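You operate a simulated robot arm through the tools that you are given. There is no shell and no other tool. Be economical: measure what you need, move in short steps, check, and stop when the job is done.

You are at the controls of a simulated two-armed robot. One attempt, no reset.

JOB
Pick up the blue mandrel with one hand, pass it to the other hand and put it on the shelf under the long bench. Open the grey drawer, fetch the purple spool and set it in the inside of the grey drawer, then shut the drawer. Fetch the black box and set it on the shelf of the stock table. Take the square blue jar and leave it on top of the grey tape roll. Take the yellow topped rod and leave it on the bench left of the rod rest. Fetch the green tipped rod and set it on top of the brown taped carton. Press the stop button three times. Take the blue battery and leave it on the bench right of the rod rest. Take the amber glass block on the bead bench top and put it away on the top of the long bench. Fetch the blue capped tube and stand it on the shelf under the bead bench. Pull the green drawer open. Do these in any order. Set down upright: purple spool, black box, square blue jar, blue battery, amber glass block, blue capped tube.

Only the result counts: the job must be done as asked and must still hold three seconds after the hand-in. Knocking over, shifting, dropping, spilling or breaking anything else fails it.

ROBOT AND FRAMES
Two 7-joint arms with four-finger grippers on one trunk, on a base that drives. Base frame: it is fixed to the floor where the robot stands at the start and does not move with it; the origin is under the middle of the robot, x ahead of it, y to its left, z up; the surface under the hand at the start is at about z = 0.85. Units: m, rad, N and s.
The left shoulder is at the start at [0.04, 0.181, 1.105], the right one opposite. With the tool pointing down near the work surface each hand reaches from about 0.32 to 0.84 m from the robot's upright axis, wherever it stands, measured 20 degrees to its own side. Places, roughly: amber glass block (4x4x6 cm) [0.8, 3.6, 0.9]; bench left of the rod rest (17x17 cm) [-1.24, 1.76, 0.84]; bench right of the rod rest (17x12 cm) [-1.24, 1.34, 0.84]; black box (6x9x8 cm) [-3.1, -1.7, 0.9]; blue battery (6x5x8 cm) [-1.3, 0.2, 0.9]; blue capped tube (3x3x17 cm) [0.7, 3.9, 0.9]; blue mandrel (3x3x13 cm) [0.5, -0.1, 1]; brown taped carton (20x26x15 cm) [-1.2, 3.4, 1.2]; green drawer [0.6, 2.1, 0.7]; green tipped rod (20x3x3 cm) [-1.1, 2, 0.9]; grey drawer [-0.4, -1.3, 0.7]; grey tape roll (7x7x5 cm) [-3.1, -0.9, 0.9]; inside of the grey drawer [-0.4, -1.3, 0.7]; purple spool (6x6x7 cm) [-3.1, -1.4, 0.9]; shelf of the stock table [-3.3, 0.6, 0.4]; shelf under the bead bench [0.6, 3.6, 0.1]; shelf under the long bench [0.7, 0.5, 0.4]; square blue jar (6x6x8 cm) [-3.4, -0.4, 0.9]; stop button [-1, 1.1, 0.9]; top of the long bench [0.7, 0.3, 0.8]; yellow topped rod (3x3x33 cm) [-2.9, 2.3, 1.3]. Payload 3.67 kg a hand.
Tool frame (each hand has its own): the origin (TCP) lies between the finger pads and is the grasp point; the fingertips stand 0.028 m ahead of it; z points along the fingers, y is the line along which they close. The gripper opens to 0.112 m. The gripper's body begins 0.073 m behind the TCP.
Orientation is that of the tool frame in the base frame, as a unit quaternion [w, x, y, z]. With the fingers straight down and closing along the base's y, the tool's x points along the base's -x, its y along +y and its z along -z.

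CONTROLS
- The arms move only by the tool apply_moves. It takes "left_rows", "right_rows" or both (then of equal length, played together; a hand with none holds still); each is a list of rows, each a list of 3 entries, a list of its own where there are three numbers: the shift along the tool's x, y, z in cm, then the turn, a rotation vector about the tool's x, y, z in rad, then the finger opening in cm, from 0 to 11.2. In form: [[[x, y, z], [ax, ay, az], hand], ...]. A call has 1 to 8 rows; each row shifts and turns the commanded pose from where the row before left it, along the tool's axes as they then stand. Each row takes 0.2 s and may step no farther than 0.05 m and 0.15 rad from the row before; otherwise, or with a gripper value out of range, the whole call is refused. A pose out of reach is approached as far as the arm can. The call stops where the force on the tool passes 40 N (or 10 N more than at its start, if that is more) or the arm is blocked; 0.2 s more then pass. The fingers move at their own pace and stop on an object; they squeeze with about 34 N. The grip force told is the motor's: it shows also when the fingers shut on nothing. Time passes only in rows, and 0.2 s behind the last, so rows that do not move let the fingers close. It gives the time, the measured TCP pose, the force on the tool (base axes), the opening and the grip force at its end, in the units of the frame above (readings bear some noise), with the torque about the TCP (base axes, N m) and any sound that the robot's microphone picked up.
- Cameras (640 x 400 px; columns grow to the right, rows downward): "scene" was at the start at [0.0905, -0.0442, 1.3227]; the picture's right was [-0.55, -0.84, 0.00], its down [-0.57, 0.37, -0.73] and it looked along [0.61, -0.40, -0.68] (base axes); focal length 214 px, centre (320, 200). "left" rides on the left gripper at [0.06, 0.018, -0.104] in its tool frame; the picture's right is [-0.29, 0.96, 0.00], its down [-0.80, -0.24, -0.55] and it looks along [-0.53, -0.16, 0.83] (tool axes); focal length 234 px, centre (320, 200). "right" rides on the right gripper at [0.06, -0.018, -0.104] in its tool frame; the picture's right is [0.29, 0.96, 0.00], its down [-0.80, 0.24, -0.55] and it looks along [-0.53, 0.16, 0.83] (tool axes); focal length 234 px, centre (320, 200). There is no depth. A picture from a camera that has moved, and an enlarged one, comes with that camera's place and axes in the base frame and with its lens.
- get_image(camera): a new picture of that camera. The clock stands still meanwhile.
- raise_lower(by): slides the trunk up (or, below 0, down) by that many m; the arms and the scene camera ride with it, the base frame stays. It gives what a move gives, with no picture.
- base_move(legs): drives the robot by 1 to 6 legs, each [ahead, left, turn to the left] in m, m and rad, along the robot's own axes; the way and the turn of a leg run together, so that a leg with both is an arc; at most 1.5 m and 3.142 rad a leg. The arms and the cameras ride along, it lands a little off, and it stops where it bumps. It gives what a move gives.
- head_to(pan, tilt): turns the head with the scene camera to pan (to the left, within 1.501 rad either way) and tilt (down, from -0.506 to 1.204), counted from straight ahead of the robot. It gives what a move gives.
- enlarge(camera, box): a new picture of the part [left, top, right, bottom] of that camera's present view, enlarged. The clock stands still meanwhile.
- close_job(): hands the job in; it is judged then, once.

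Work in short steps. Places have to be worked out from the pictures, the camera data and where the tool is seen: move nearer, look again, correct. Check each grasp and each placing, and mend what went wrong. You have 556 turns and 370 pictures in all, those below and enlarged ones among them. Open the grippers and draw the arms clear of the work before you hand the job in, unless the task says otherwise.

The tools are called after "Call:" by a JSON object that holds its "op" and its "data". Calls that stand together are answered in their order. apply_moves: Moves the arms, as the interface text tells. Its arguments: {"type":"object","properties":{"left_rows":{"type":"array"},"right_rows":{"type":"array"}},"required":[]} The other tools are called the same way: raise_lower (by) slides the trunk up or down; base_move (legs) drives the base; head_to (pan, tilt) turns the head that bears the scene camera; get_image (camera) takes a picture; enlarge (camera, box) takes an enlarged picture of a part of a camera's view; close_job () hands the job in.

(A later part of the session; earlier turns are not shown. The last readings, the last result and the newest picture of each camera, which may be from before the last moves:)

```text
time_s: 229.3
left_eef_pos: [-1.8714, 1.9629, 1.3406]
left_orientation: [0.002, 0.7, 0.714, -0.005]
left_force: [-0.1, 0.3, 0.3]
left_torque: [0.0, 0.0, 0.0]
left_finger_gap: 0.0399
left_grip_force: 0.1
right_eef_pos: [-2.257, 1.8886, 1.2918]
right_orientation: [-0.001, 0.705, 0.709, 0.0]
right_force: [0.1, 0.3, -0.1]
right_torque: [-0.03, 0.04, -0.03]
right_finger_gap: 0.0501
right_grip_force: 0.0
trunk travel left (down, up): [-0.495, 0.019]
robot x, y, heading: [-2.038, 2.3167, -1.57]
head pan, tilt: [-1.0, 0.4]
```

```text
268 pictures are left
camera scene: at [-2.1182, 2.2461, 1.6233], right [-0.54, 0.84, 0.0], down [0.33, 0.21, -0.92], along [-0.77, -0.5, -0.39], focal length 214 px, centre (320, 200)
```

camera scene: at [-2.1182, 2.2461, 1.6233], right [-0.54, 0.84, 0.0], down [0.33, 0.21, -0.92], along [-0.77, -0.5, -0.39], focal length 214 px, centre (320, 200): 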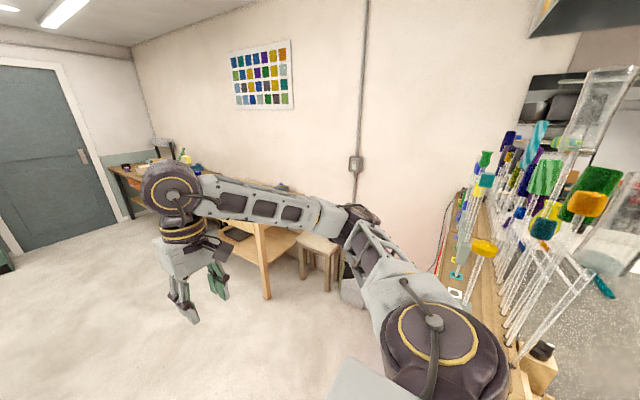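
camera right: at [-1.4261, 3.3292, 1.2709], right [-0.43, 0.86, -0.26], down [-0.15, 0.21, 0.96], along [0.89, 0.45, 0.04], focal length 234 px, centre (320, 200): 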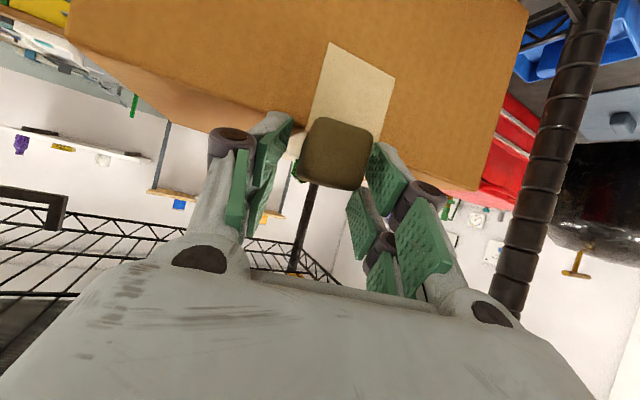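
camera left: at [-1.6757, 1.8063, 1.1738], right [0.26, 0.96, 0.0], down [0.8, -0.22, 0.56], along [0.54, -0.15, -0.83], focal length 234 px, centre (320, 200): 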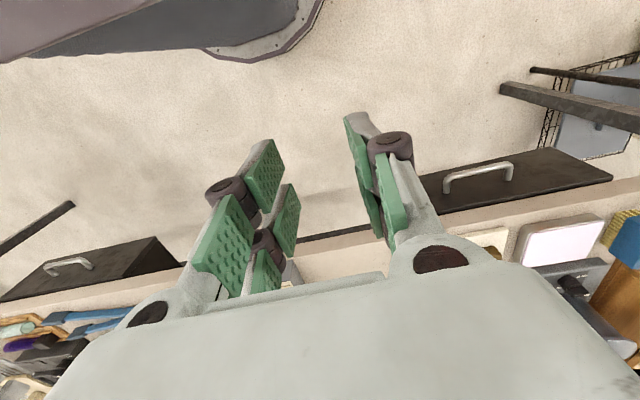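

I step away from the cart and finish turning to face it.

Call:
{"op": "base_move", "data": {"legs": [[0, 0.2, 0], [0, 0, -1.57]]}}

Call:
{"op": "head_to", "data": {"pan": 0, "tilt": 0.5}}

Call:
{"op": "get_image", "data": {"camera": "scene"}}

```text
time_s: 235.1
left_eef_pos: [-2.1854, 2.1359, 1.3414]
left_orientation: [-0.002, 1.0, 0.024, -0.005]
left_force: [0.3, -0.4, -0.4]
left_torque: [-0.02, -0.01, 0.01]
left_finger_gap: 0.0399
left_grip_force: 0.0
right_eef_pos: [-2.2719, 2.5182, 1.293]
right_orientation: [-0.001, 1.0, 0.018, 0.001]
right_force: [0.4, -0.2, -0.3]
right_torque: [0.02, 0.03, -0.02]
right_finger_gap: 0.05
right_grip_force: 0.1
trunk travel left (down, up): [-0.495, 0.019]
robot x, y, heading: [-1.8385, 2.3133, -3.11]
head pan, tilt: [-1.0, 0.4]
```

```text
time_s: 236.4
left_eef_pos: [-2.1869, 2.1358, 1.3418]
left_orientation: [-0.002, 1.0, 0.025, -0.005]
left_force: [-0.4, -0.2, 0.5]
left_torque: [-0.02, 0.01, 0.02]
left_finger_gap: 0.0399
left_grip_force: 0.0
right_eef_pos: [-2.2726, 2.5189, 1.2933]
right_orientation: [-0.002, 1.0, 0.018, 0.001]
right_force: [-0.6, -1.0, -0.2]
right_torque: [0.02, -0.04, 0.01]
right_finger_gap: 0.0499
right_grip_force: 0.1
trunk travel left (down, up): [-0.495, 0.019]
robot x, y, heading: [-1.8398, 2.3144, -3.108]
head pan, tilt: [0.0, 0.499]
```

```text
267 pictures are left
camera scene: at [-1.9496, 2.3135, 1.6142], right [-0.03, 1.0, 0.0], down [0.48, 0.01, -0.88], along [-0.88, -0.03, -0.48], focal length 214 px, centre (320, 200)
```

scene: 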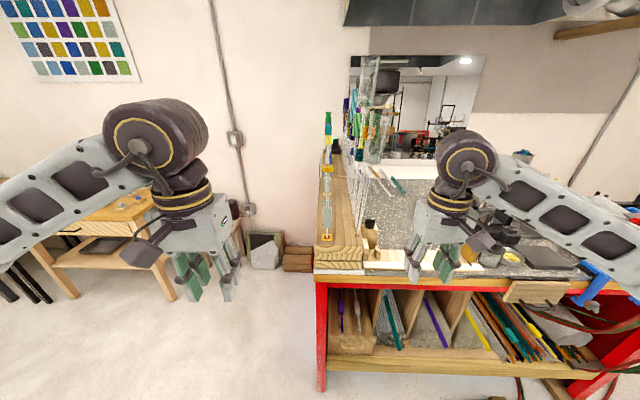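

Call:
{"op": "enlarge", "data": {"camera": "scene", "box": [290, 90, 430, 280]}}

```text
2.11 times, centred on (360, 185) of scene
camera zoom: at [-1.9496, 2.3135, 1.6142], right [-0.03, 1.0, 0.0], down [0.48, 0.01, -0.88], along [-0.88, -0.03, -0.48], focal length 452 px, centre (236, 232)
```

zoom: 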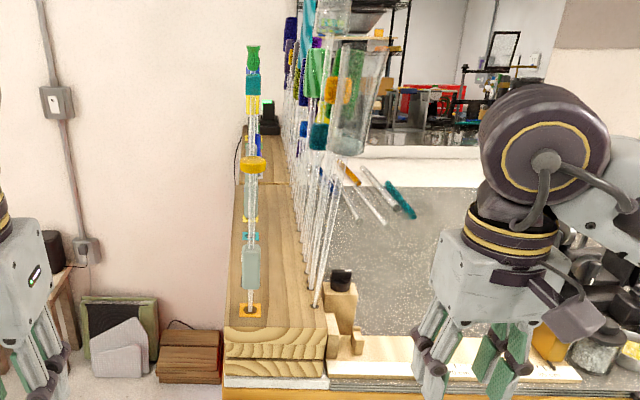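

Call:
{"op": "enlarge", "data": {"camera": "scene", "box": [300, 95, 360, 245]}}

Call:
{"op": "head_to", "data": {"pan": 0, "tilt": 0.3}}

Call:
{"op": "enlarge", "data": {"camera": "scene", "box": [310, 140, 390, 210]}}

```text
2.67 times, centred on (330, 170) of scene
camera zoom: at [-1.9496, 2.3135, 1.6142], right [-0.03, 1.0, 0.0], down [0.48, 0.01, -0.88], along [-0.88, -0.03, -0.48], focal length 572 px, centre (293, 280)
```

zoom: 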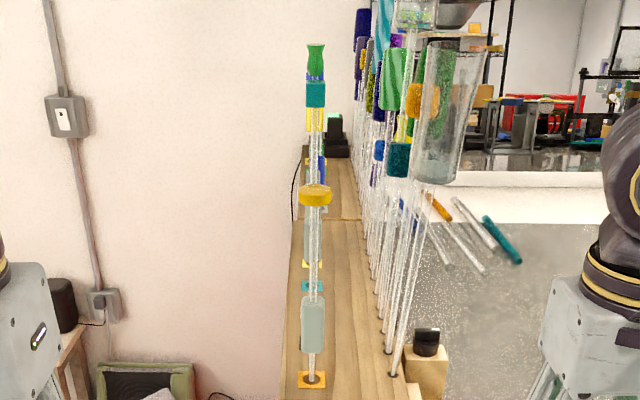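

```text
time_s: 237.1
left_eef_pos: [-2.1861, 2.1357, 1.341]
left_orientation: [-0.002, 1.0, 0.025, -0.005]
left_force: [-0.5, -0.3, 0.1]
left_torque: [0.01, 0.0, -0.03]
left_finger_gap: 0.0398
left_grip_force: 0.0
right_eef_pos: [-2.273, 2.5198, 1.2941]
right_orientation: [-0.002, 1.0, 0.018, 0.002]
right_force: [-0.3, 0.4, 0.5]
right_torque: [-0.01, 0.01, -0.02]
right_finger_gap: 0.0498
right_grip_force: 0.0
trunk travel left (down, up): [-0.495, 0.019]
robot x, y, heading: [-1.8406, 2.3168, -3.11]
head pan, tilt: [0.0, 0.3]
```

```text
5.71 times, centred on (350, 175) of scene
camera zoom: at [-1.9519, 2.3133, 1.6325], right [-0.03, 1.0, 0.0], down [0.3, 0.01, -0.95], along [-0.95, -0.03, -0.3], focal length 1226 px, centre (149, 343)
```

zoom: 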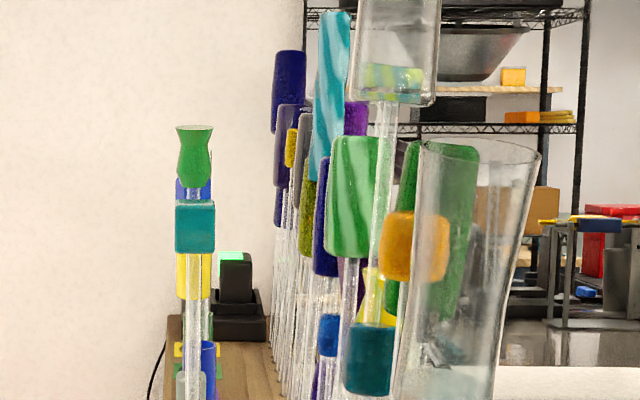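

A separate row of rods stands nearest to the wall-side edge. I move 0.45 m to the robot's left for a side view.

Call:
{"op": "base_move", "data": {"legs": [[0, 0.5, 0]]}}

Call:
{"op": "head_to", "data": {"pan": -0.6, "tilt": 0.35}}

Call:
{"op": "get_image", "data": {"camera": "scene"}}

```text
time_s: 240.2
left_eef_pos: [-2.1671, 1.6256, 1.3419]
left_orientation: [-0.001, 1.0, 0.028, -0.005]
left_force: [0.2, 0.0, 0.2]
left_torque: [0.01, 0.05, 0.03]
left_finger_gap: 0.04
left_grip_force: 0.0
right_eef_pos: [-2.2553, 2.0093, 1.2935]
right_orientation: [0.0, 1.0, 0.022, 0.001]
right_force: [0.2, 0.1, 0.3]
right_torque: [-0.04, -0.01, 0.04]
right_finger_gap: 0.0499
right_grip_force: 0.0
trunk travel left (down, up): [-0.495, 0.019]
robot x, y, heading: [-1.8181, 1.8069, -3.104]
head pan, tilt: [0.0, 0.3]
```

```text
time_s: 241.2
left_eef_pos: [-2.1655, 1.6262, 1.34]
left_orientation: [-0.001, 1.0, 0.028, -0.005]
left_force: [0.1, 0.1, -0.7]
left_torque: [0.02, 0.0, -0.03]
left_finger_gap: 0.04
left_grip_force: 0.2
right_eef_pos: [-2.2551, 2.0076, 1.2927]
right_orientation: [-0.001, 1.0, 0.021, 0.0]
right_force: [0.4, 0.1, 1.6]
right_torque: [0.01, 0.0, -0.06]
right_finger_gap: 0.0502
right_grip_force: 0.0
trunk travel left (down, up): [-0.495, 0.019]
robot x, y, heading: [-1.8188, 1.8012, -3.102]
head pan, tilt: [-0.6, 0.351]
```

```text
263 pictures are left
camera scene: at [-1.9196, 1.858, 1.6279], right [0.53, 0.85, 0.0], down [0.29, -0.18, -0.94], along [-0.8, 0.5, -0.34], focal length 214 px, centre (320, 200)
```

scene: 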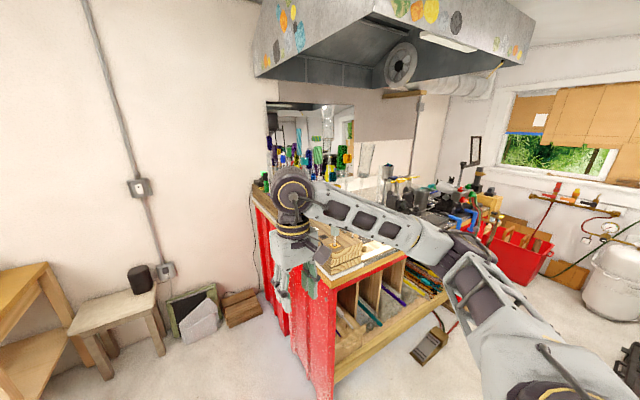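

The right hand blocks the view; I shift it aside and zoom.

Call:
{"op": "apply_moves", "data": {"right_rows": [[[0, 4, 3], [0, 0, 0], 5], [[0, 4, 3], [0, 0, 0], 5], [[0, 3, 4], [0, 0, 0], 5], [[0, 3, 4], [0, 0, 0], 5], [[0, 2, 4], [0, 0, 0], 5]]}}

Call:
{"op": "enlarge", "data": {"camera": "scene", "box": [240, 100, 380, 220]}}

```text
time_s: 242.4
left_eef_pos: [-2.1672, 1.6244, 1.3407]
left_orientation: [-0.002, 1.0, 0.027, -0.006]
left_force: [-0.6, -1.3, 0.1]
left_torque: [-0.01, -0.05, -0.02]
left_finger_gap: 0.0402
left_grip_force: 0.1
right_eef_pos: [-2.2487, 1.8489, 1.1097]
right_orientation: [-0.001, 1.0, 0.022, 0.001]
right_force: [-0.3, 0.3, -0.4]
right_torque: [-0.01, -0.01, -0.01]
right_finger_gap: 0.0501
right_grip_force: 0.1
trunk travel left (down, up): [-0.495, 0.019]
robot x, y, heading: [-1.8208, 1.8078, -3.104]
head pan, tilt: [-0.6, 0.351]
```

```text
3.33 times, centred on (310, 160) of scene
camera zoom: at [-1.9201, 1.8568, 1.6279], right [0.53, 0.85, 0.0], down [0.29, -0.18, -0.94], along [-0.79, 0.5, -0.34], focal length 715 px, centre (353, 333)
```

zoom: 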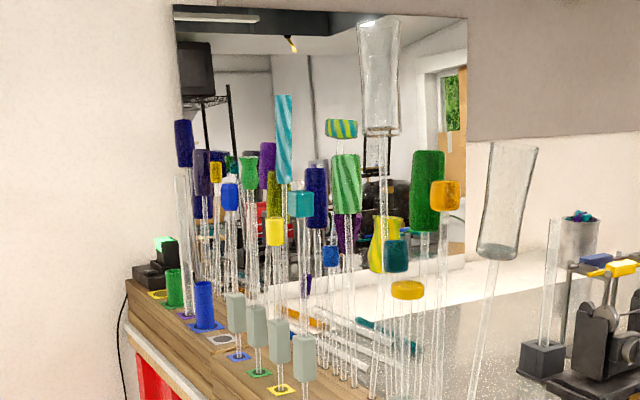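

The yellow-topped rod is in the near row (y≈2.32, x≈-2.87), top ~1.43. I raise the right hand high and drive closer.

Call:
{"op": "apply_moves", "data": {"right_rows": [[[0, -1.5, -4.7], [0, 0, 0], 6], [[0, -1.5, -4.7], [0, 0, 0], 6], [[0, -1.5, -4.7], [0, 0, 0], 6], [[0, -1.5, -4.7], [0, 0, 0], 6], [[0, -1.5, -4.7], [0, 0, 0], 6], [[0, -1.5, -4.7], [0, 0, 0], 6], [[0, -1.5, -4.7], [0, 0, 0], 6], [[0, -1.5, -4.7], [0, 0, 0], 6]]}}

Call:
{"op": "base_move", "data": {"legs": [[0.25, -0.25, -0.04]]}}

Call:
{"op": "head_to", "data": {"pan": -0.3, "tilt": 0.35}}

Call:
{"op": "get_image", "data": {"camera": "scene"}}

```text
time_s: 244.2
left_eef_pos: [-2.165, 1.625, 1.3418]
left_orientation: [-0.003, 1.0, 0.028, -0.005]
left_force: [0.0, 0.3, 0.4]
left_torque: [0.02, 0.0, -0.01]
left_finger_gap: 0.0402
left_grip_force: 0.0
right_eef_pos: [-2.2539, 1.9702, 1.4898]
right_orientation: [0.0, 1.0, 0.022, 0.001]
right_force: [0.3, -0.1, 0.0]
right_torque: [0.0, 0.02, -0.01]
right_finger_gap: 0.0603
right_grip_force: 0.0
trunk travel left (down, up): [-0.495, 0.019]
robot x, y, heading: [-1.8217, 1.8058, -3.109]
head pan, tilt: [-0.6, 0.351]
```

```text
time_s: 246.4
left_eef_pos: [-2.4194, 1.8694, 1.3423]
left_orientation: [-0.002, 1.0, 0.009, -0.006]
left_force: [0.7, 0.1, 0.1]
left_torque: [0.04, 0.03, -0.02]
left_finger_gap: 0.0399
left_grip_force: 0.0
right_eef_pos: [-2.4938, 2.2169, 1.4888]
right_orientation: [-0.002, 1.0, 0.002, 0.0]
right_force: [0.3, -0.3, -0.1]
right_torque: [0.04, 0.05, 0.0]
right_finger_gap: 0.0599
right_grip_force: 0.0
trunk travel left (down, up): [-0.495, 0.019]
robot x, y, heading: [-2.0678, 2.0393, 3.145]
head pan, tilt: [-0.6, 0.351]
```

```text
time_s: 247.2
left_eef_pos: [-2.422, 1.872, 1.3409]
left_orientation: [-0.002, 1.0, 0.009, -0.006]
left_force: [-0.1, -0.2, 0.9]
left_torque: [0.0, -0.04, 0.0]
left_finger_gap: 0.0397
left_grip_force: 0.0
right_eef_pos: [-2.498, 2.2192, 1.4883]
right_orientation: [0.0, 1.0, 0.002, 0.001]
right_force: [-0.8, 0.3, -0.5]
right_torque: [0.0, -0.03, -0.03]
right_finger_gap: 0.0601
right_grip_force: 0.1
trunk travel left (down, up): [-0.495, 0.019]
robot x, y, heading: [-2.0671, 2.0426, 3.142]
head pan, tilt: [-0.3, 0.351]
```

```text
261 pictures are left
camera scene: at [-2.1781, 2.0703, 1.6278], right [0.3, 0.95, 0.0], down [0.33, -0.1, -0.94], along [-0.9, 0.28, -0.34], focal length 214 px, centre (320, 200)
```

scene: 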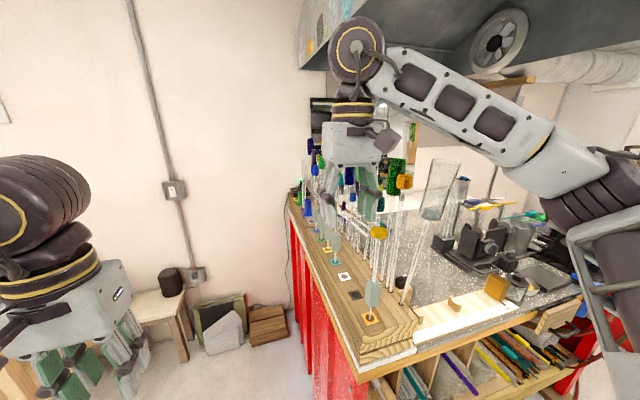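

Call:
{"op": "enlarge", "data": {"camera": "scene", "box": [285, 130, 405, 340]}}

Call:
{"op": "get_image", "data": {"camera": "right"}}

```text
1.90 times, centred on (345, 235) of scene
camera zoom: at [-2.1781, 2.0703, 1.6278], right [0.3, 0.95, 0.0], down [0.33, -0.1, -0.94], along [-0.9, 0.28, -0.34], focal length 408 px, centre (272, 133)
```

zoom: 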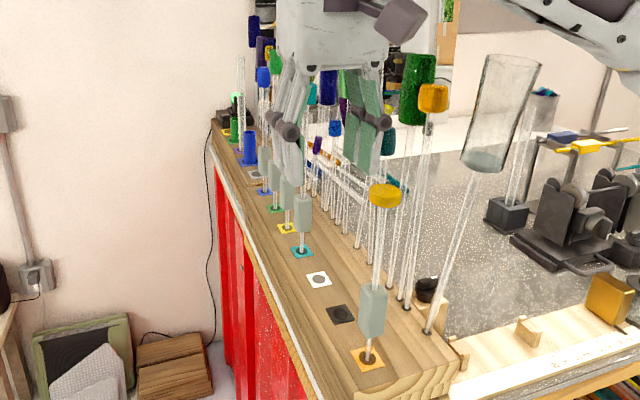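

```text
259 pictures are left
camera right: at [-2.4388, 2.2375, 1.5922], right [0.29, -0.96, 0.0], down [-0.8, -0.24, 0.55], along [-0.53, -0.16, -0.83], focal length 234 px, centre (320, 200)
```

right: 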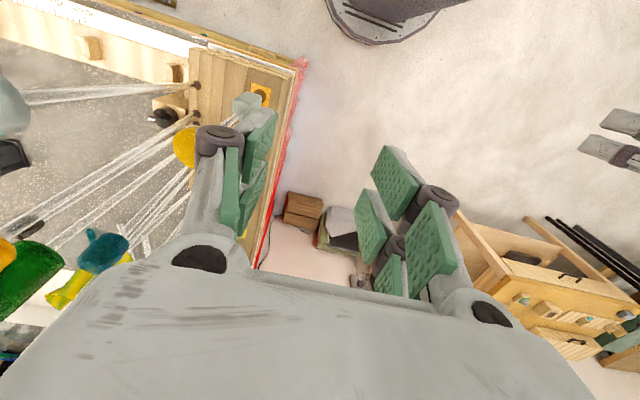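

Sockets resolve: yellow rod at (-2.858,2.316), block top ≈1.432; neighbours taller (1.49–1.51). I raise the hand and drive forward 0.13 m.

Call:
{"op": "apply_moves", "data": {"right_rows": [[[0, 0, -3.5], [0, 0, 0], 6], [[0, 0, -3.5], [0, 0, 0], 6], [[0, 0, -3], [0, 0, 0], 6]]}}

Call:
{"op": "base_move", "data": {"legs": [[0.13, 0, 0]]}}

Call:
{"op": "get_image", "data": {"camera": "right"}}

```text
time_s: 248.0
left_eef_pos: [-2.4211, 1.8718, 1.3417]
left_orientation: [-0.003, 1.0, 0.009, -0.006]
left_force: [0.5, 0.5, 1.2]
left_torque: [0.01, 0.0, -0.01]
left_finger_gap: 0.0401
left_grip_force: 0.1
right_eef_pos: [-2.4977, 2.2175, 1.5881]
right_orientation: [-0.001, 1.0, 0.002, 0.002]
right_force: [0.5, 0.2, 0.3]
right_torque: [-0.01, -0.02, 0.0]
right_finger_gap: 0.0602
right_grip_force: 0.0
trunk travel left (down, up): [-0.495, 0.019]
robot x, y, heading: [-2.0705, 2.0387, 3.139]
head pan, tilt: [-0.3, 0.351]
```

```text
time_s: 249.3
left_eef_pos: [-2.5485, 1.8713, 1.3427]
left_orientation: [-0.003, 1.0, 0.01, -0.005]
left_force: [0.9, 0.1, 0.1]
left_torque: [-0.03, 0.04, 0.01]
left_finger_gap: 0.0399
left_grip_force: 0.1
right_eef_pos: [-2.6246, 2.2173, 1.5894]
right_orientation: [-0.001, 1.0, 0.004, 0.0]
right_force: [0.6, 0.6, 0.1]
right_torque: [-0.02, 0.04, 0.0]
right_finger_gap: 0.0601
right_grip_force: 0.1
trunk travel left (down, up): [-0.495, 0.019]
robot x, y, heading: [-2.1952, 2.0394, -3.14]
head pan, tilt: [-0.3, 0.351]
```

```text
258 pictures are left
camera right: at [-2.5661, 2.2349, 1.6918], right [0.29, -0.96, 0.0], down [-0.8, -0.25, 0.55], along [-0.53, -0.16, -0.83], focal length 234 px, centre (320, 200)
```

right: 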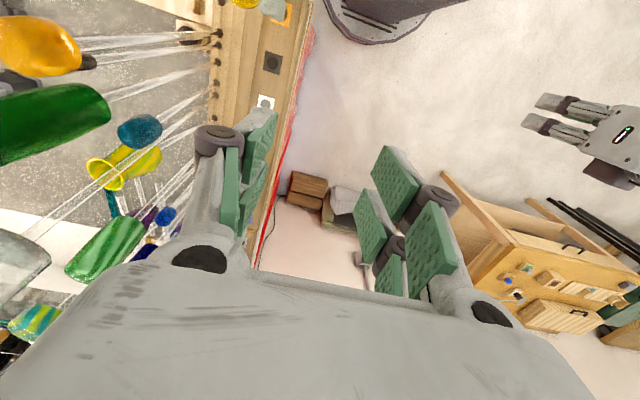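

I move over the yellow rod at height (tips ≈1.56).

Call:
{"op": "apply_moves", "data": {"right_rows": [[[-4.5, 0, 0], [0, 0, 0], 7], [[-4.5, 0, 0], [0, 0, 0], 7], [[-4.5, 0, 0], [0, 0, 0], 7], [[-4.5, 0, 0], [0, 0, 0], 7], [[-4.5, -2, 0], [0, 0, 0], 7], [[-0.8, -4, 0], [0, 0, 0], 7], [[0, -3.9, 0], [0, 0, 0], 7], [[0, 0, 0], [0, 0, 0], 7]]}}

Call:
{"op": "get_image", "data": {"camera": "right"}}

Call:
{"op": "get_image", "data": {"camera": "scene"}}

```text
time_s: 251.1
left_eef_pos: [-2.5509, 1.8669, 1.3412]
left_orientation: [-0.003, 1.0, 0.009, -0.005]
left_force: [0.6, -0.3, 0.6]
left_torque: [0.05, 0.01, 0.03]
left_finger_gap: 0.0401
left_grip_force: 0.1
right_eef_pos: [-2.8493, 2.3113, 1.5813]
right_orientation: [-0.003, 1.0, 0.003, -0.002]
right_force: [0.8, -1.2, 0.2]
right_torque: [0.06, 0.01, 0.02]
right_finger_gap: 0.0699
right_grip_force: 0.1
right hand out of reach, approached as far as the arm can: row 5, 6
trunk travel left (down, up): [-0.495, 0.019]
robot x, y, heading: [-2.1958, 2.0382, -3.139]
head pan, tilt: [-0.3, 0.351]
```

```text
257 pictures are left
camera right: at [-2.7912, 2.3291, 1.6846], right [0.3, -0.96, -0.01], down [-0.79, -0.25, 0.56], along [-0.53, -0.16, -0.83], focal length 234 px, centre (320, 200)
```

right: 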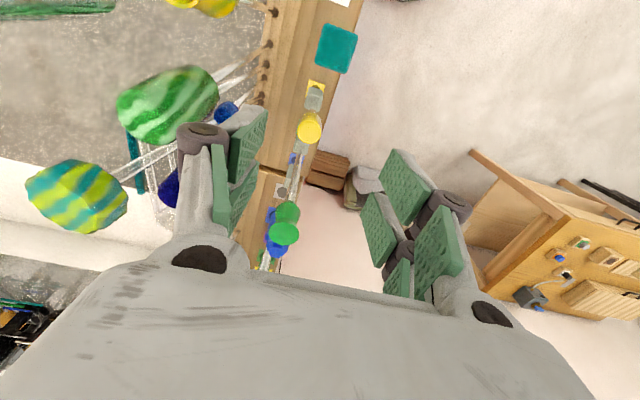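

```text
256 pictures are left
camera scene: at [-2.3067, 2.0643, 1.628], right [0.29, 0.96, 0.0], down [0.33, -0.1, -0.94], along [-0.9, 0.28, -0.34], focal length 214 px, centre (320, 200)
```

scene: 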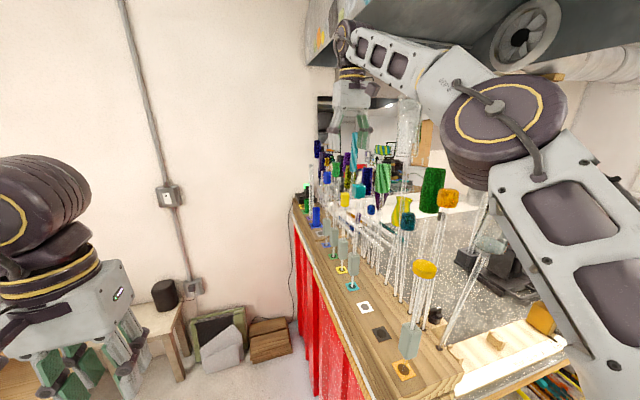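

Yellow top at (-2.862,2.318). I descend partway with a narrower 5 cm opening and recheck.

Call:
{"op": "apply_moves", "data": {"right_rows": [[[-0.4, -0.2, 0], [0, 0, 0], 5], [[0, 0, 3], [0, 0, 0], 5], [[0, 0, 3], [0, 0, 0], 5], [[0, 0, 2.5], [0, 0, 0], 5], [[0, 0, 0], [0, 0, 0], 5]]}}

Call:
{"op": "get_image", "data": {"camera": "right"}}

Call:
{"op": "enlarge", "data": {"camera": "scene", "box": [280, 90, 440, 220]}}

```text
time_s: 252.5
left_eef_pos: [-2.5418, 1.8552, 1.3409]
left_orientation: [-0.007, 1.0, 0.01, -0.007]
left_force: [0.0, 0.1, 0.0]
left_torque: [0.0, -0.02, 0.0]
left_finger_gap: 0.0401
left_grip_force: 0.1
right_eef_pos: [-2.8445, 2.2929, 1.507]
right_orientation: [-0.008, 1.0, 0.009, -0.009]
right_force: [0.2, 0.0, 0.3]
right_torque: [-0.01, 0.02, -0.02]
right_finger_gap: 0.05
right_grip_force: 0.0
right hand out of reach, approached as far as the arm can: row 1
trunk travel left (down, up): [-0.495, 0.019]
robot x, y, heading: [-2.1984, 2.0363, -3.137]
head pan, tilt: [-0.3, 0.351]
stopped in row 5 (right hand): the arm was blocked; the commanded pose is now the measured one
```

```text
255 pictures are left
camera right: at [-2.7847, 2.3099, 1.6097], right [0.3, -0.95, -0.02], down [-0.78, -0.26, 0.56], along [-0.54, -0.15, -0.82], focal length 234 px, centre (320, 200)
```

right: 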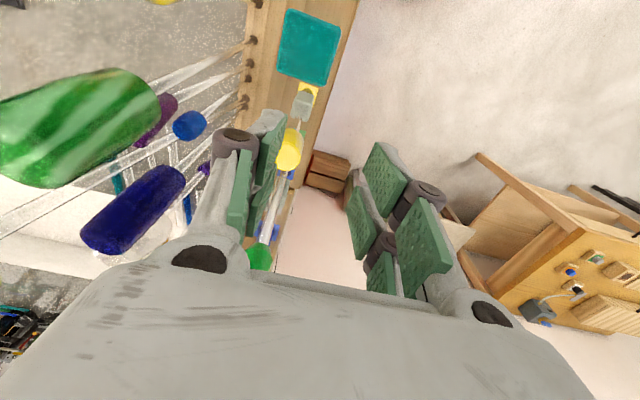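

```text
3.08 times, centred on (360, 155) of scene
camera zoom: at [-2.2978, 2.05, 1.6283], right [0.29, 0.96, 0.01], down [0.32, -0.09, -0.94], along [-0.9, 0.28, -0.34], focal length 660 px, centre (197, 338)
```

zoom: 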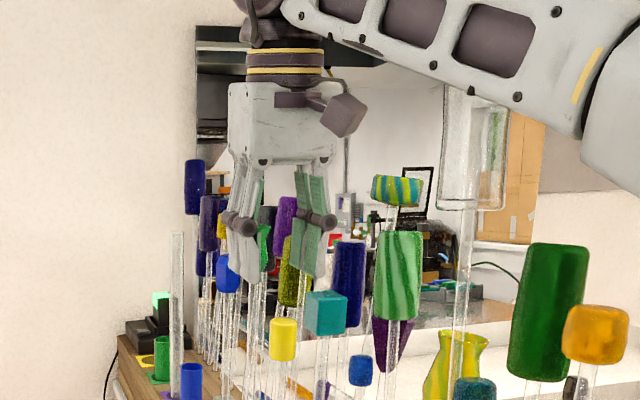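

The arm reported blocked; I check what it might be touching.

Call:
{"op": "head_to", "data": {"pan": -0.6, "tilt": 0.0}}

Call:
{"op": "get_image", "data": {"camera": "scene"}}

```text
time_s: 253.3
left_eef_pos: [-2.5438, 1.8525, 1.3407]
left_orientation: [-0.009, 1.0, 0.01, -0.008]
left_force: [0.5, 0.4, 0.3]
left_torque: [-0.02, 0.01, 0.01]
left_finger_gap: 0.0401
left_grip_force: 0.0
right_eef_pos: [-2.8459, 2.2938, 1.5065]
right_orientation: [-0.008, 1.0, 0.007, -0.007]
right_force: [0.8, 0.4, 0.0]
right_torque: [-0.02, 0.01, 0.0]
right_finger_gap: 0.0502
right_grip_force: 0.1
trunk travel left (down, up): [-0.495, 0.019]
robot x, y, heading: [-2.1978, 2.0442, -3.143]
head pan, tilt: [-0.6, 0.0]
```

```text
253 pictures are left
camera scene: at [-2.2834, 2.0714, 1.6614], right [0.56, 0.83, 0.01], down [-0.01, 0.01, -1.0], along [-0.83, 0.56, 0.01], focal length 214 px, centre (320, 200)
```

scene: 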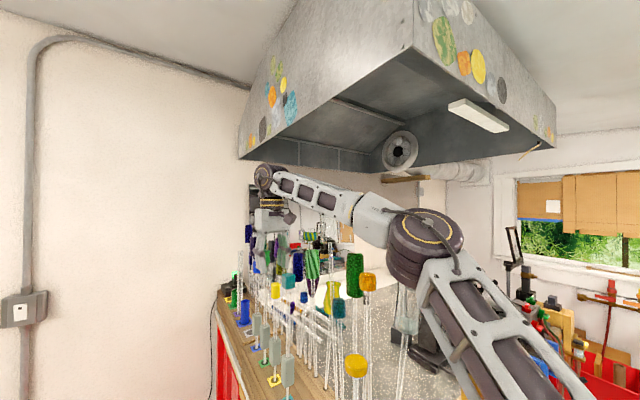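

The right elbow is down by the glassware — likely the contact. I reverse the motion upward and withdraw; the left arm is the better choice (its elbow stays over free space).

Call:
{"op": "apply_moves", "data": {"right_rows": [[[0, 0, -3], [0, 0, 0], 5], [[0, 0, -3], [0, 0, 0], 5], [[0, 0, -2.4], [0, 0, 0], 5], [[0, 0, 0], [0, 0, 0], 5]]}}

Call:
{"op": "get_image", "data": {"camera": "scene"}}

```text
time_s: 254.3
left_eef_pos: [-2.5409, 1.8707, 1.3443]
left_orientation: [-0.002, 1.0, 0.009, -0.008]
left_force: [1.3, 0.4, 0.3]
left_torque: [-0.03, 0.12, 0.0]
left_finger_gap: 0.0399
left_grip_force: 0.1
right_eef_pos: [-2.8409, 2.3159, 1.5837]
right_orientation: [0.0, 1.0, 0.005, -0.008]
right_force: [1.7, 1.5, 0.5]
right_torque: [-0.08, 0.12, -0.01]
right_finger_gap: 0.05
right_grip_force: 0.1
trunk travel left (down, up): [-0.495, 0.019]
robot x, y, heading: [-2.1997, 2.0441, -3.142]
head pan, tilt: [-0.6, 0.0]
```

```text
252 pictures are left
camera scene: at [-2.2818, 2.0935, 1.6608], right [0.56, 0.83, 0.0], down [-0.01, 0.0, -1.0], along [-0.83, 0.56, 0.0], focal length 214 px, centre (320, 200)
```

scene: 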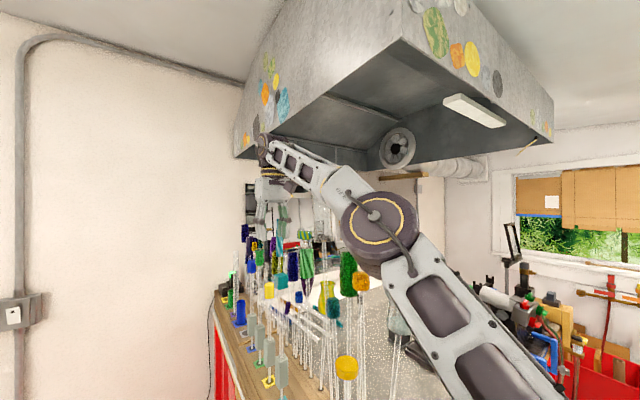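

Released. I retrace the right hand back out.

Call:
{"op": "apply_moves", "data": {"right_rows": [[[0, 3.9, 0], [0, 0, 0], 5], [[0.8, 4, 0], [0, 0, 0], 5], [[4.5, 2, 0], [0, 0, 0], 5], [[4.5, 0, 0], [0, 0, 0], 5], [[4.5, 0, 0], [0, 0, 0], 5], [[4.5, 0, 0], [0, 0, 0], 5], [[4.5, 0, 0], [0, 0, 0], 5], [[0, 0, 0], [0, 0, 0], 5]]}}

Call:
{"op": "get_image", "data": {"camera": "scene"}}

```text
time_s: 256.1
left_eef_pos: [-2.5518, 1.8685, 1.3409]
left_orientation: [-0.002, 1.0, 0.01, -0.004]
left_force: [-1.0, 0.6, 0.4]
left_torque: [0.01, -0.02, 0.03]
left_finger_gap: 0.0399
left_grip_force: 0.0
right_eef_pos: [-2.6176, 2.2155, 1.5776]
right_orientation: [-0.002, 1.0, 0.006, -0.003]
right_force: [-0.1, -0.4, -0.3]
right_torque: [0.04, 0.02, -0.01]
right_finger_gap: 0.0501
right_grip_force: 0.2
trunk travel left (down, up): [-0.495, 0.019]
robot x, y, heading: [-2.1963, 2.0388, -3.136]
head pan, tilt: [-0.6, 0.0]
```

```text
251 pictures are left
camera scene: at [-2.2933, 2.0898, 1.6603], right [0.56, 0.83, 0.0], down [0.0, 0.0, -1.0], along [-0.83, 0.56, 0.0], focal length 214 px, centre (320, 200)
```

scene: 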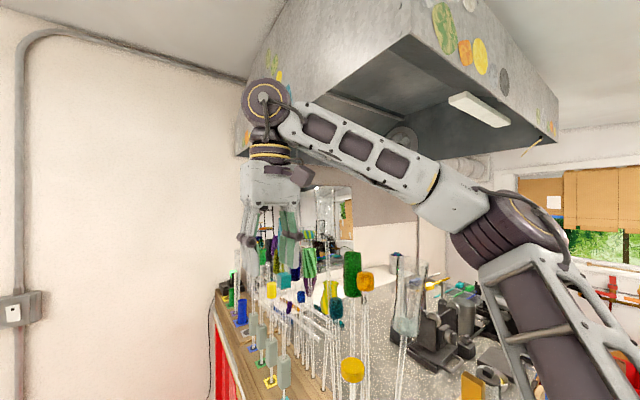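

Glassware undisturbed. I back off, tuck the right arm to its side, and raise the left hand.

Call:
{"op": "base_move", "data": {"legs": [[-0.3, 0, 0]]}}

Call:
{"op": "apply_moves", "data": {"right_rows": [[[1, -4, 0], [0, 0, 0], 5], [[1, -4, 0], [0, 0, 0], 5], [[1, -4, 0], [0, 0, 0], 5], [[1, -4, 0], [0, 0, 0], 5], [[1, -4, 0], [0, 0, 0], 5], [[1, -4, 0], [0, 0, 0], 5]], "left_rows": [[[0, 0, -4], [0, 0, 0], 5], [[0, 0, -4], [0, 0, 0], 5], [[0, 0, -4], [0, 0, 0], 5], [[-2, 0, -4], [0, 0, 0], 5], [[-2, 0, -4], [0, 0, 0], 5], [[-2, 0, -4], [0, 0, 0], 5]]}}

Call:
{"op": "get_image", "data": {"camera": "scene"}}

```text
time_s: 258.2
left_eef_pos: [-2.2525, 1.8716, 1.3404]
left_orientation: [-0.003, 1.0, 0.007, -0.004]
left_force: [-0.1, -0.7, 0.1]
left_torque: [-0.03, -0.04, -0.04]
left_finger_gap: 0.0399
left_grip_force: 0.0
right_eef_pos: [-2.3198, 2.2188, 1.5773]
right_orientation: [-0.002, 1.0, 0.002, -0.002]
right_force: [-1.0, -0.6, -0.2]
right_torque: [0.02, -0.02, 0.0]
right_finger_gap: 0.0501
right_grip_force: 0.0
trunk travel left (down, up): [-0.495, 0.019]
robot x, y, heading: [-1.8972, 2.0385, 3.136]
head pan, tilt: [-0.6, 0.0]
```

```text
time_s: 259.6
left_eef_pos: [-2.3091, 1.8714, 1.5833]
left_orientation: [-0.001, 1.0, 0.006, -0.006]
left_force: [0.6, 0.4, -0.4]
left_torque: [-0.03, 0.01, 0.02]
left_finger_gap: 0.0501
left_grip_force: 0.1
right_eef_pos: [-2.31, 2.4246, 1.544]
right_orientation: [0.0, 1.0, 0.003, -0.004]
right_force: [1.2, -0.5, 0.1]
right_torque: [-0.04, 0.02, 0.0]
right_finger_gap: 0.0499
right_grip_force: 0.1
right hand out of reach, approached as far as the arm can: row 4, 5, 6
trunk travel left (down, up): [-0.495, 0.019]
robot x, y, heading: [-1.8954, 2.0411, 3.134]
head pan, tilt: [-0.6, 0.0]
```

```text
250 pictures are left
camera scene: at [-1.9894, 2.0947, 1.6604], right [0.57, 0.82, 0.0], down [0.0, 0.0, -1.0], along [-0.82, 0.57, 0.0], focal length 214 px, centre (320, 200)
```

scene: 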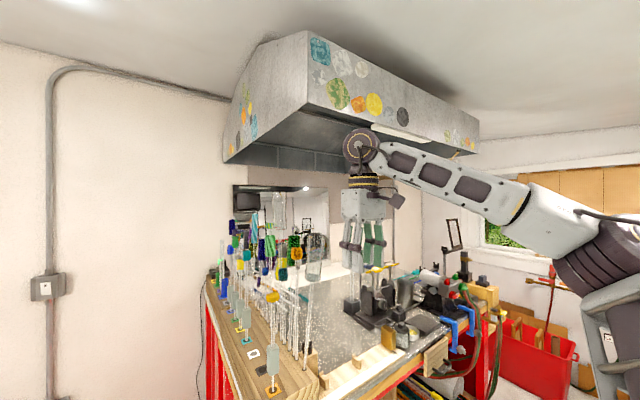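

Call:
{"op": "apply_moves", "data": {"right_rows": [[[1.5, -2.5, 2.2], [0, 0, 0], 5], [[1.5, -2.5, 2.2], [0, 0, 0], 5], [[1.5, -2.5, 2.2], [0, 0, 0], 5], [[1.5, -2.5, 2.2], [0, 0, 0], 5], [[1.5, -2.5, 2.2], [0, 0, 0], 5], [[0, 0, 0], [0, 0, 0], 5]]}}

Call:
{"op": "base_move", "data": {"legs": [[0.0, -0.2, 0.007]]}}

Call:
{"op": "head_to", "data": {"pan": 0.0, "tilt": 0.3}}

Call:
{"op": "get_image", "data": {"camera": "scene"}}

```text
time_s: 261.0
left_eef_pos: [-2.3097, 1.8688, 1.5827]
left_orientation: [-0.003, 1.0, 0.007, -0.005]
left_force: [0.2, 0.6, 0.8]
left_torque: [0.01, 0.0, -0.01]
left_finger_gap: 0.05
left_grip_force: 0.1
right_eef_pos: [-2.309, 2.514, 1.4106]
right_orientation: [-0.002, 1.0, 0.002, -0.004]
right_force: [1.3, 0.3, 0.5]
right_torque: [-0.03, 0.03, 0.04]
right_finger_gap: 0.0499
right_grip_force: 0.0
right hand out of reach, approached as far as the arm can: row 1, 2, 3, 4, 5
trunk travel left (down, up): [-0.495, 0.019]
robot x, y, heading: [-1.8949, 2.0385, 3.139]
head pan, tilt: [-0.6, 0.0]
```

```text
time_s: 262.6
left_eef_pos: [-2.3091, 2.0565, 1.5818]
left_orientation: [-0.004, 1.0, 0.011, -0.005]
left_force: [0.2, -0.1, 0.0]
left_torque: [0.06, 0.02, 0.03]
left_finger_gap: 0.0499
left_grip_force: 0.1
right_eef_pos: [-2.3122, 2.7033, 1.4122]
right_orientation: [-0.004, 1.0, 0.005, -0.004]
right_force: [0.9, -1.2, -0.3]
right_torque: [0.02, 0.01, 0.01]
right_finger_gap: 0.0497
right_grip_force: 0.0
trunk travel left (down, up): [-0.495, 0.019]
robot x, y, heading: [-1.8975, 2.2372, -3.141]
head pan, tilt: [-0.6, 0.0]
```

```text
time_s: 263.6
left_eef_pos: [-2.3096, 2.0626, 1.5818]
left_orientation: [-0.002, 1.0, 0.011, -0.005]
left_force: [-0.2, -0.9, 1.2]
left_torque: [-0.01, 0.06, 0.0]
left_finger_gap: 0.0499
left_grip_force: 0.1
right_eef_pos: [-2.3128, 2.7086, 1.411]
right_orientation: [0.0, 1.0, 0.005, -0.003]
right_force: [-0.4, 0.5, -0.2]
right_torque: [0.01, 0.01, 0.02]
right_finger_gap: 0.05
right_grip_force: 0.1
trunk travel left (down, up): [-0.495, 0.019]
robot x, y, heading: [-1.8977, 2.2382, -3.139]
head pan, tilt: [0.0, 0.3]
```

```text
249 pictures are left
camera scene: at [-2.0098, 2.2382, 1.6326], right [0.0, 1.0, 0.0], down [0.3, 0.0, -0.96], along [-0.96, 0.0, -0.3], focal length 214 px, centre (320, 200)
```

scene: 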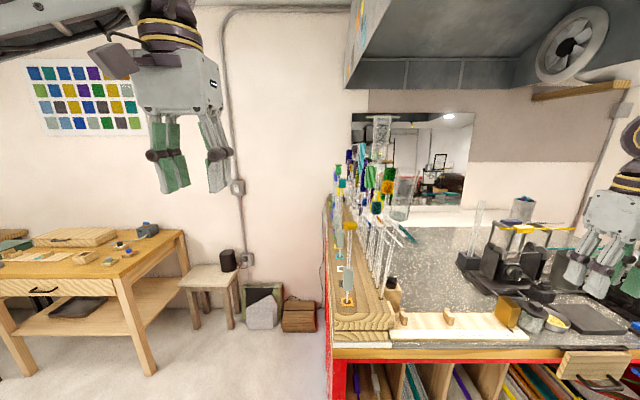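

Call:
{"op": "base_move", "data": {"legs": [[0.3, -0.06, 0]]}}

Call:
{"op": "apply_moves", "data": {"left_rows": [[[-3, -2, 0], [0, 0, 0], 6], [[-4, -2, 0], [0, 0, 0], 6], [[-4, -2, 0], [0, 0, 0], 6], [[-4, -2, 0], [0, 0, 0], 6], [[-4, -2, 0], [0, 0, 0], 6], [[0, 0, 0], [0, 0, 0], 6]]}}

Call:
{"op": "get_image", "data": {"camera": "scene"}}

Call:
{"op": "get_image", "data": {"camera": "left"}}

```text
time_s: 265.8
left_eef_pos: [-2.6104, 2.1182, 1.5838]
left_orientation: [-0.003, 1.0, 0.012, -0.006]
left_force: [0.4, 0.5, -0.2]
left_torque: [-0.02, 0.07, 0.01]
left_finger_gap: 0.0502
left_grip_force: 0.0
right_eef_pos: [-2.6167, 2.7625, 1.4105]
right_orientation: [-0.002, 1.0, 0.007, -0.005]
right_force: [0.6, -0.3, 0.2]
right_torque: [0.0, 0.05, 0.0]
right_finger_gap: 0.0501
right_grip_force: 0.0
trunk travel left (down, up): [-0.495, 0.019]
robot x, y, heading: [-2.2007, 2.2946, -3.136]
head pan, tilt: [0.0, 0.3]
```

```text
time_s: 267.1
left_eef_pos: [-2.8046, 2.2111, 1.5855]
left_orientation: [-0.003, 1.0, 0.012, -0.007]
left_force: [0.7, -0.1, 0.4]
left_torque: [0.06, 0.04, 0.0]
left_finger_gap: 0.0601
left_grip_force: 0.0
right_eef_pos: [-2.6188, 2.762, 1.4105]
right_orientation: [-0.001, 1.0, 0.007, -0.004]
right_force: [-0.1, -0.3, 0.2]
right_torque: [0.01, 0.02, -0.01]
right_finger_gap: 0.05
right_grip_force: 0.1
trunk travel left (down, up): [-0.495, 0.019]
robot x, y, heading: [-2.2016, 2.2916, -3.138]
head pan, tilt: [0.0, 0.3]
```

```text
248 pictures are left
camera scene: at [-2.3147, 2.2932, 1.6327], right [-0.01, 1.0, 0.0], down [0.3, 0.0, -0.96], along [-0.96, 0.0, -0.3], focal length 214 px, centre (320, 200)
```

scene: 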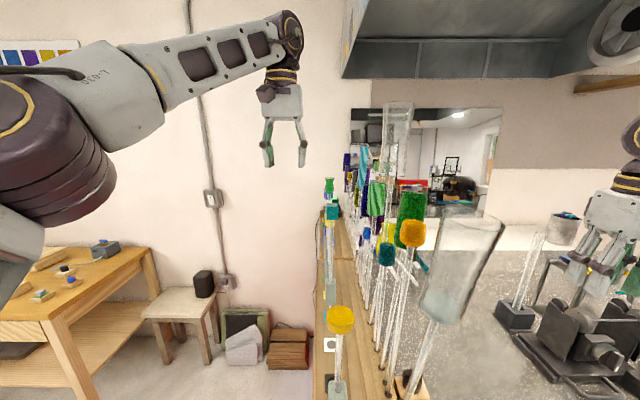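

```text
247 pictures are left
camera left: at [-2.7426, 2.1952, 1.6876], right [-0.27, -0.96, 0.0], down [-0.8, 0.22, 0.56], along [-0.54, 0.15, -0.83], focal length 234 px, centre (320, 200)
```

left: 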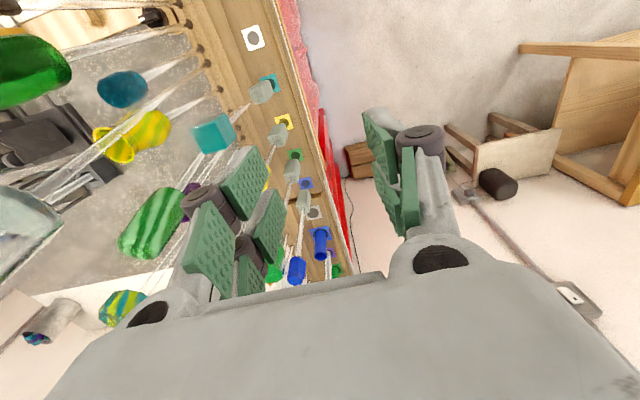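

The left arm has a clean path. I move over the yellow rod.

Call:
{"op": "apply_moves", "data": {"left_rows": [[[-2, -3.6, 0], [0, 0, 0], 6], [[-2, -3.6, 0], [0, 0, 0], 6], [[-1.7, -3.5, 0], [0, 0, 0], 5.5], [[0, 0, 0], [0, 0, 0], 5.5]]}}

Call:
{"op": "get_image", "data": {"camera": "left"}}

Call:
{"op": "get_image", "data": {"camera": "scene"}}

```text
time_s: 268.1
left_eef_pos: [-2.8128, 2.3047, 1.5669]
left_orientation: [-0.002, 1.0, 0.011, -0.006]
left_force: [1.1, -0.6, -0.2]
left_torque: [-0.04, 0.01, -0.04]
left_finger_gap: 0.0551
left_grip_force: 0.1
left hand out of reach, approached as far as the arm can: row 1, 2, 3
right_eef_pos: [-2.6178, 2.7659, 1.4094]
right_orientation: [-0.001, 1.0, 0.007, -0.004]
right_force: [0.1, -0.1, -0.6]
right_torque: [-0.05, 0.02, 0.01]
right_finger_gap: 0.05
right_grip_force: 0.1
trunk travel left (down, up): [-0.495, 0.019]
robot x, y, heading: [-2.1997, 2.2925, -3.137]
head pan, tilt: [0.0, 0.3]
```

```text
246 pictures are left
camera left: at [-2.7506, 2.2892, 1.6685], right [-0.27, -0.96, 0.0], down [-0.8, 0.22, 0.56], along [-0.54, 0.15, -0.83], focal length 234 px, centre (320, 200)
```

left: 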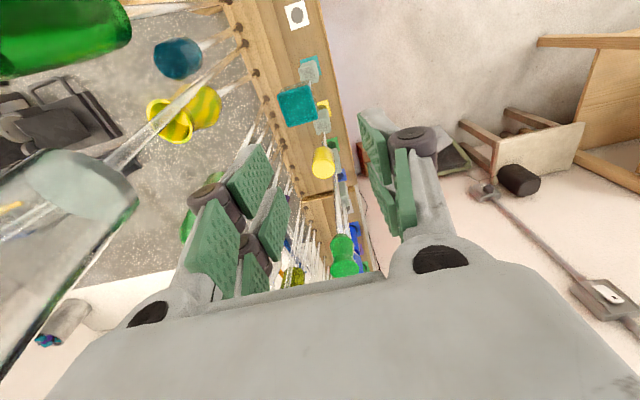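

```text
245 pictures are left
camera scene: at [-2.3145, 2.297, 1.6327], right [-0.01, 1.0, 0.0], down [0.3, 0.0, -0.96], along [-0.96, -0.01, -0.3], focal length 214 px, centre (320, 200)
```

scene: 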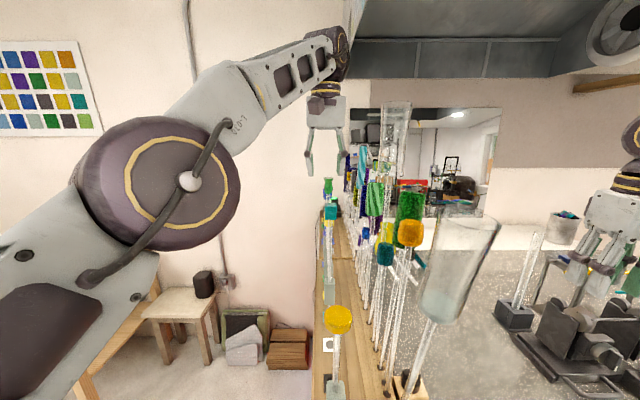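

Reach is limited by ~5 cm; I nudge the base forward 5 cm.

Call:
{"op": "base_move", "data": {"legs": [[0.05, 0, 0]]}}

Call:
{"op": "get_image", "data": {"camera": "left"}}

```text
time_s: 269.1
left_eef_pos: [-2.833, 2.3025, 1.5681]
left_orientation: [-0.003, 1.0, 0.01, -0.008]
left_force: [-0.5, -0.4, 0.3]
left_torque: [0.0, -0.01, 0.01]
left_finger_gap: 0.0549
left_grip_force: 0.1
right_eef_pos: [-2.6376, 2.7641, 1.4132]
right_orientation: [-0.002, 1.0, 0.006, -0.005]
right_force: [0.0, 0.5, -0.3]
right_torque: [0.04, 0.01, 0.0]
right_finger_gap: 0.0498
right_grip_force: 0.1
trunk travel left (down, up): [-0.495, 0.019]
robot x, y, heading: [-2.2255, 2.2915, -3.138]
head pan, tilt: [0.0, 0.3]
stopped in leg 1: the robot was blocked; the commanded pose is now the measured one
```

```text
244 pictures are left
camera left: at [-2.7698, 2.2859, 1.6705], right [-0.27, -0.96, 0.0], down [-0.79, 0.22, 0.57], along [-0.55, 0.15, -0.82], focal length 234 px, centre (320, 200)
```

left: 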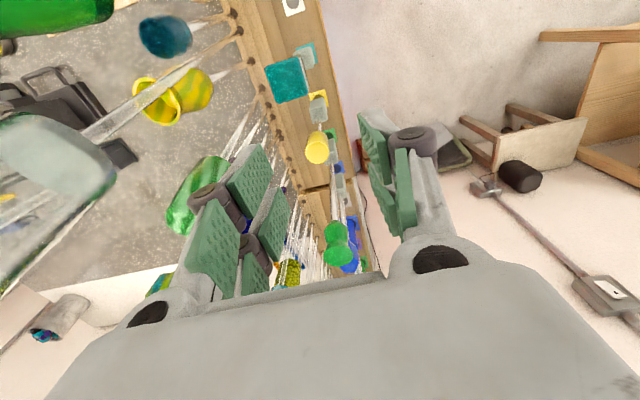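

Base touches the bench. I descend a little while reaching forward, where the arm's reach is better.

Call:
{"op": "apply_moves", "data": {"left_rows": [[[-1, -0.7, 1.5], [0, 0, 0], 5.5], [[-1.2, -0.7, 1.5], [0, 0, 0], 5.5], [[-0.9, 0, 1], [0, 0, 0], 5.5], [[0, 0, 0], [0, 0, 0], 5.5]]}}

Call:
{"op": "get_image", "data": {"camera": "left"}}

```text
time_s: 270.1
left_eef_pos: [-2.8558, 2.3174, 1.5302]
left_orientation: [-0.003, 1.0, 0.011, -0.01]
left_force: [0.4, 0.8, 0.2]
left_torque: [0.02, 0.01, 0.0]
left_finger_gap: 0.0548
left_grip_force: 0.1
left hand out of reach, approached as far as the arm can: row 2, 3
right_eef_pos: [-2.6385, 2.7633, 1.4114]
right_orientation: [-0.002, 1.0, 0.006, -0.004]
right_force: [-0.3, 0.0, -0.4]
right_torque: [-0.01, 0.03, -0.01]
right_finger_gap: 0.0496
right_grip_force: 0.2
trunk travel left (down, up): [-0.495, 0.019]
robot x, y, heading: [-2.2267, 2.292, -3.138]
head pan, tilt: [0.0, 0.3]
```

```text
243 pictures are left
camera left: at [-2.7924, 2.3003, 1.6312], right [-0.27, -0.96, 0.0], down [-0.79, 0.22, 0.57], along [-0.55, 0.15, -0.82], focal length 234 px, centre (320, 200)
```

left: 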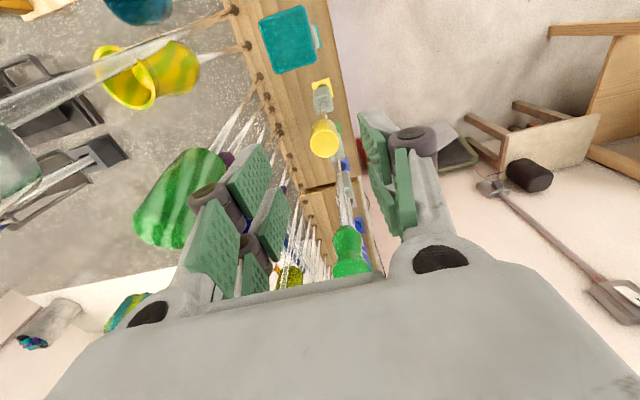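

Good alignment. Descend to z≈1.42.

Call:
{"op": "apply_moves", "data": {"left_rows": [[[0, 0, 3], [0, 0, 0], 5.5], [[0, 0, 3], [0, 0, 0], 5.5], [[0, 0, 3], [0, 0, 0], 5.5], [[0, 0, 1.5], [0, 0, 0], 5.5], [[0, 0, 0], [0, 0, 0], 5.5]]}}

Call:
{"op": "get_image", "data": {"camera": "left"}}

Call:
{"op": "enlarge", "data": {"camera": "scene", "box": [280, 60, 420, 240]}}

```text
time_s: 271.3
left_eef_pos: [-2.8583, 2.3183, 1.4232]
left_orientation: [-0.004, 1.0, 0.011, -0.007]
left_force: [0.3, 0.1, 0.4]
left_torque: [-0.03, 0.01, -0.03]
left_finger_gap: 0.0549
left_grip_force: 0.0
right_eef_pos: [-2.641, 2.7647, 1.412]
right_orientation: [-0.002, 1.0, 0.005, -0.005]
right_force: [-0.3, -0.5, 0.1]
right_torque: [0.01, 0.01, -0.04]
right_finger_gap: 0.0501
right_grip_force: 0.1
trunk travel left (down, up): [-0.495, 0.019]
robot x, y, heading: [-2.2237, 2.292, -3.139]
head pan, tilt: [0.0, 0.3]
```

```text
242 pictures are left
camera left: at [-2.7959, 2.3006, 1.5227], right [-0.27, -0.96, 0.0], down [-0.79, 0.22, 0.57], along [-0.55, 0.15, -0.82], focal length 234 px, centre (320, 200)
```

left: 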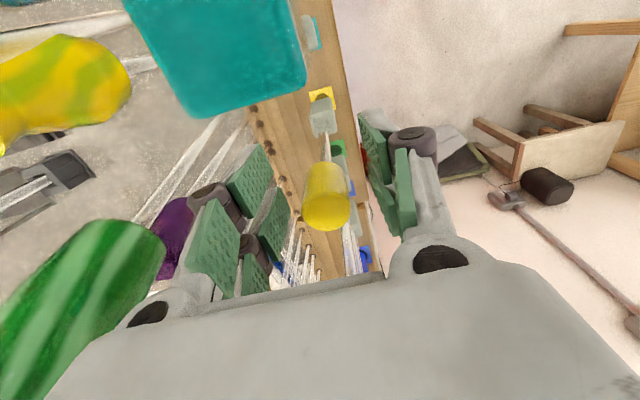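

```text
2.22 times, centred on (350, 150) of scene
camera zoom: at [-2.3364, 2.2946, 1.6326], right [0.0, 1.0, 0.0], down [0.3, 0.0, -0.96], along [-0.96, 0.0, -0.3], focal length 477 px, centre (253, 311)
```

zoom: 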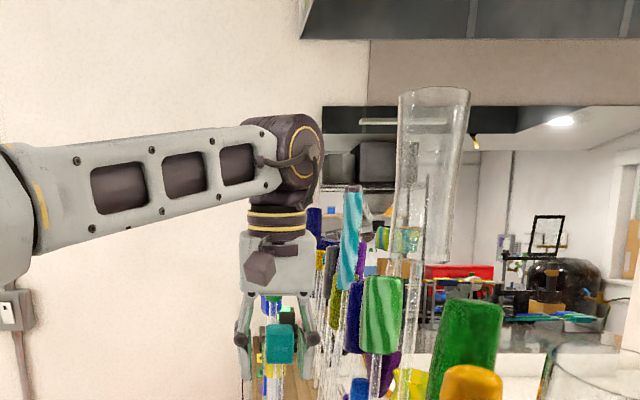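

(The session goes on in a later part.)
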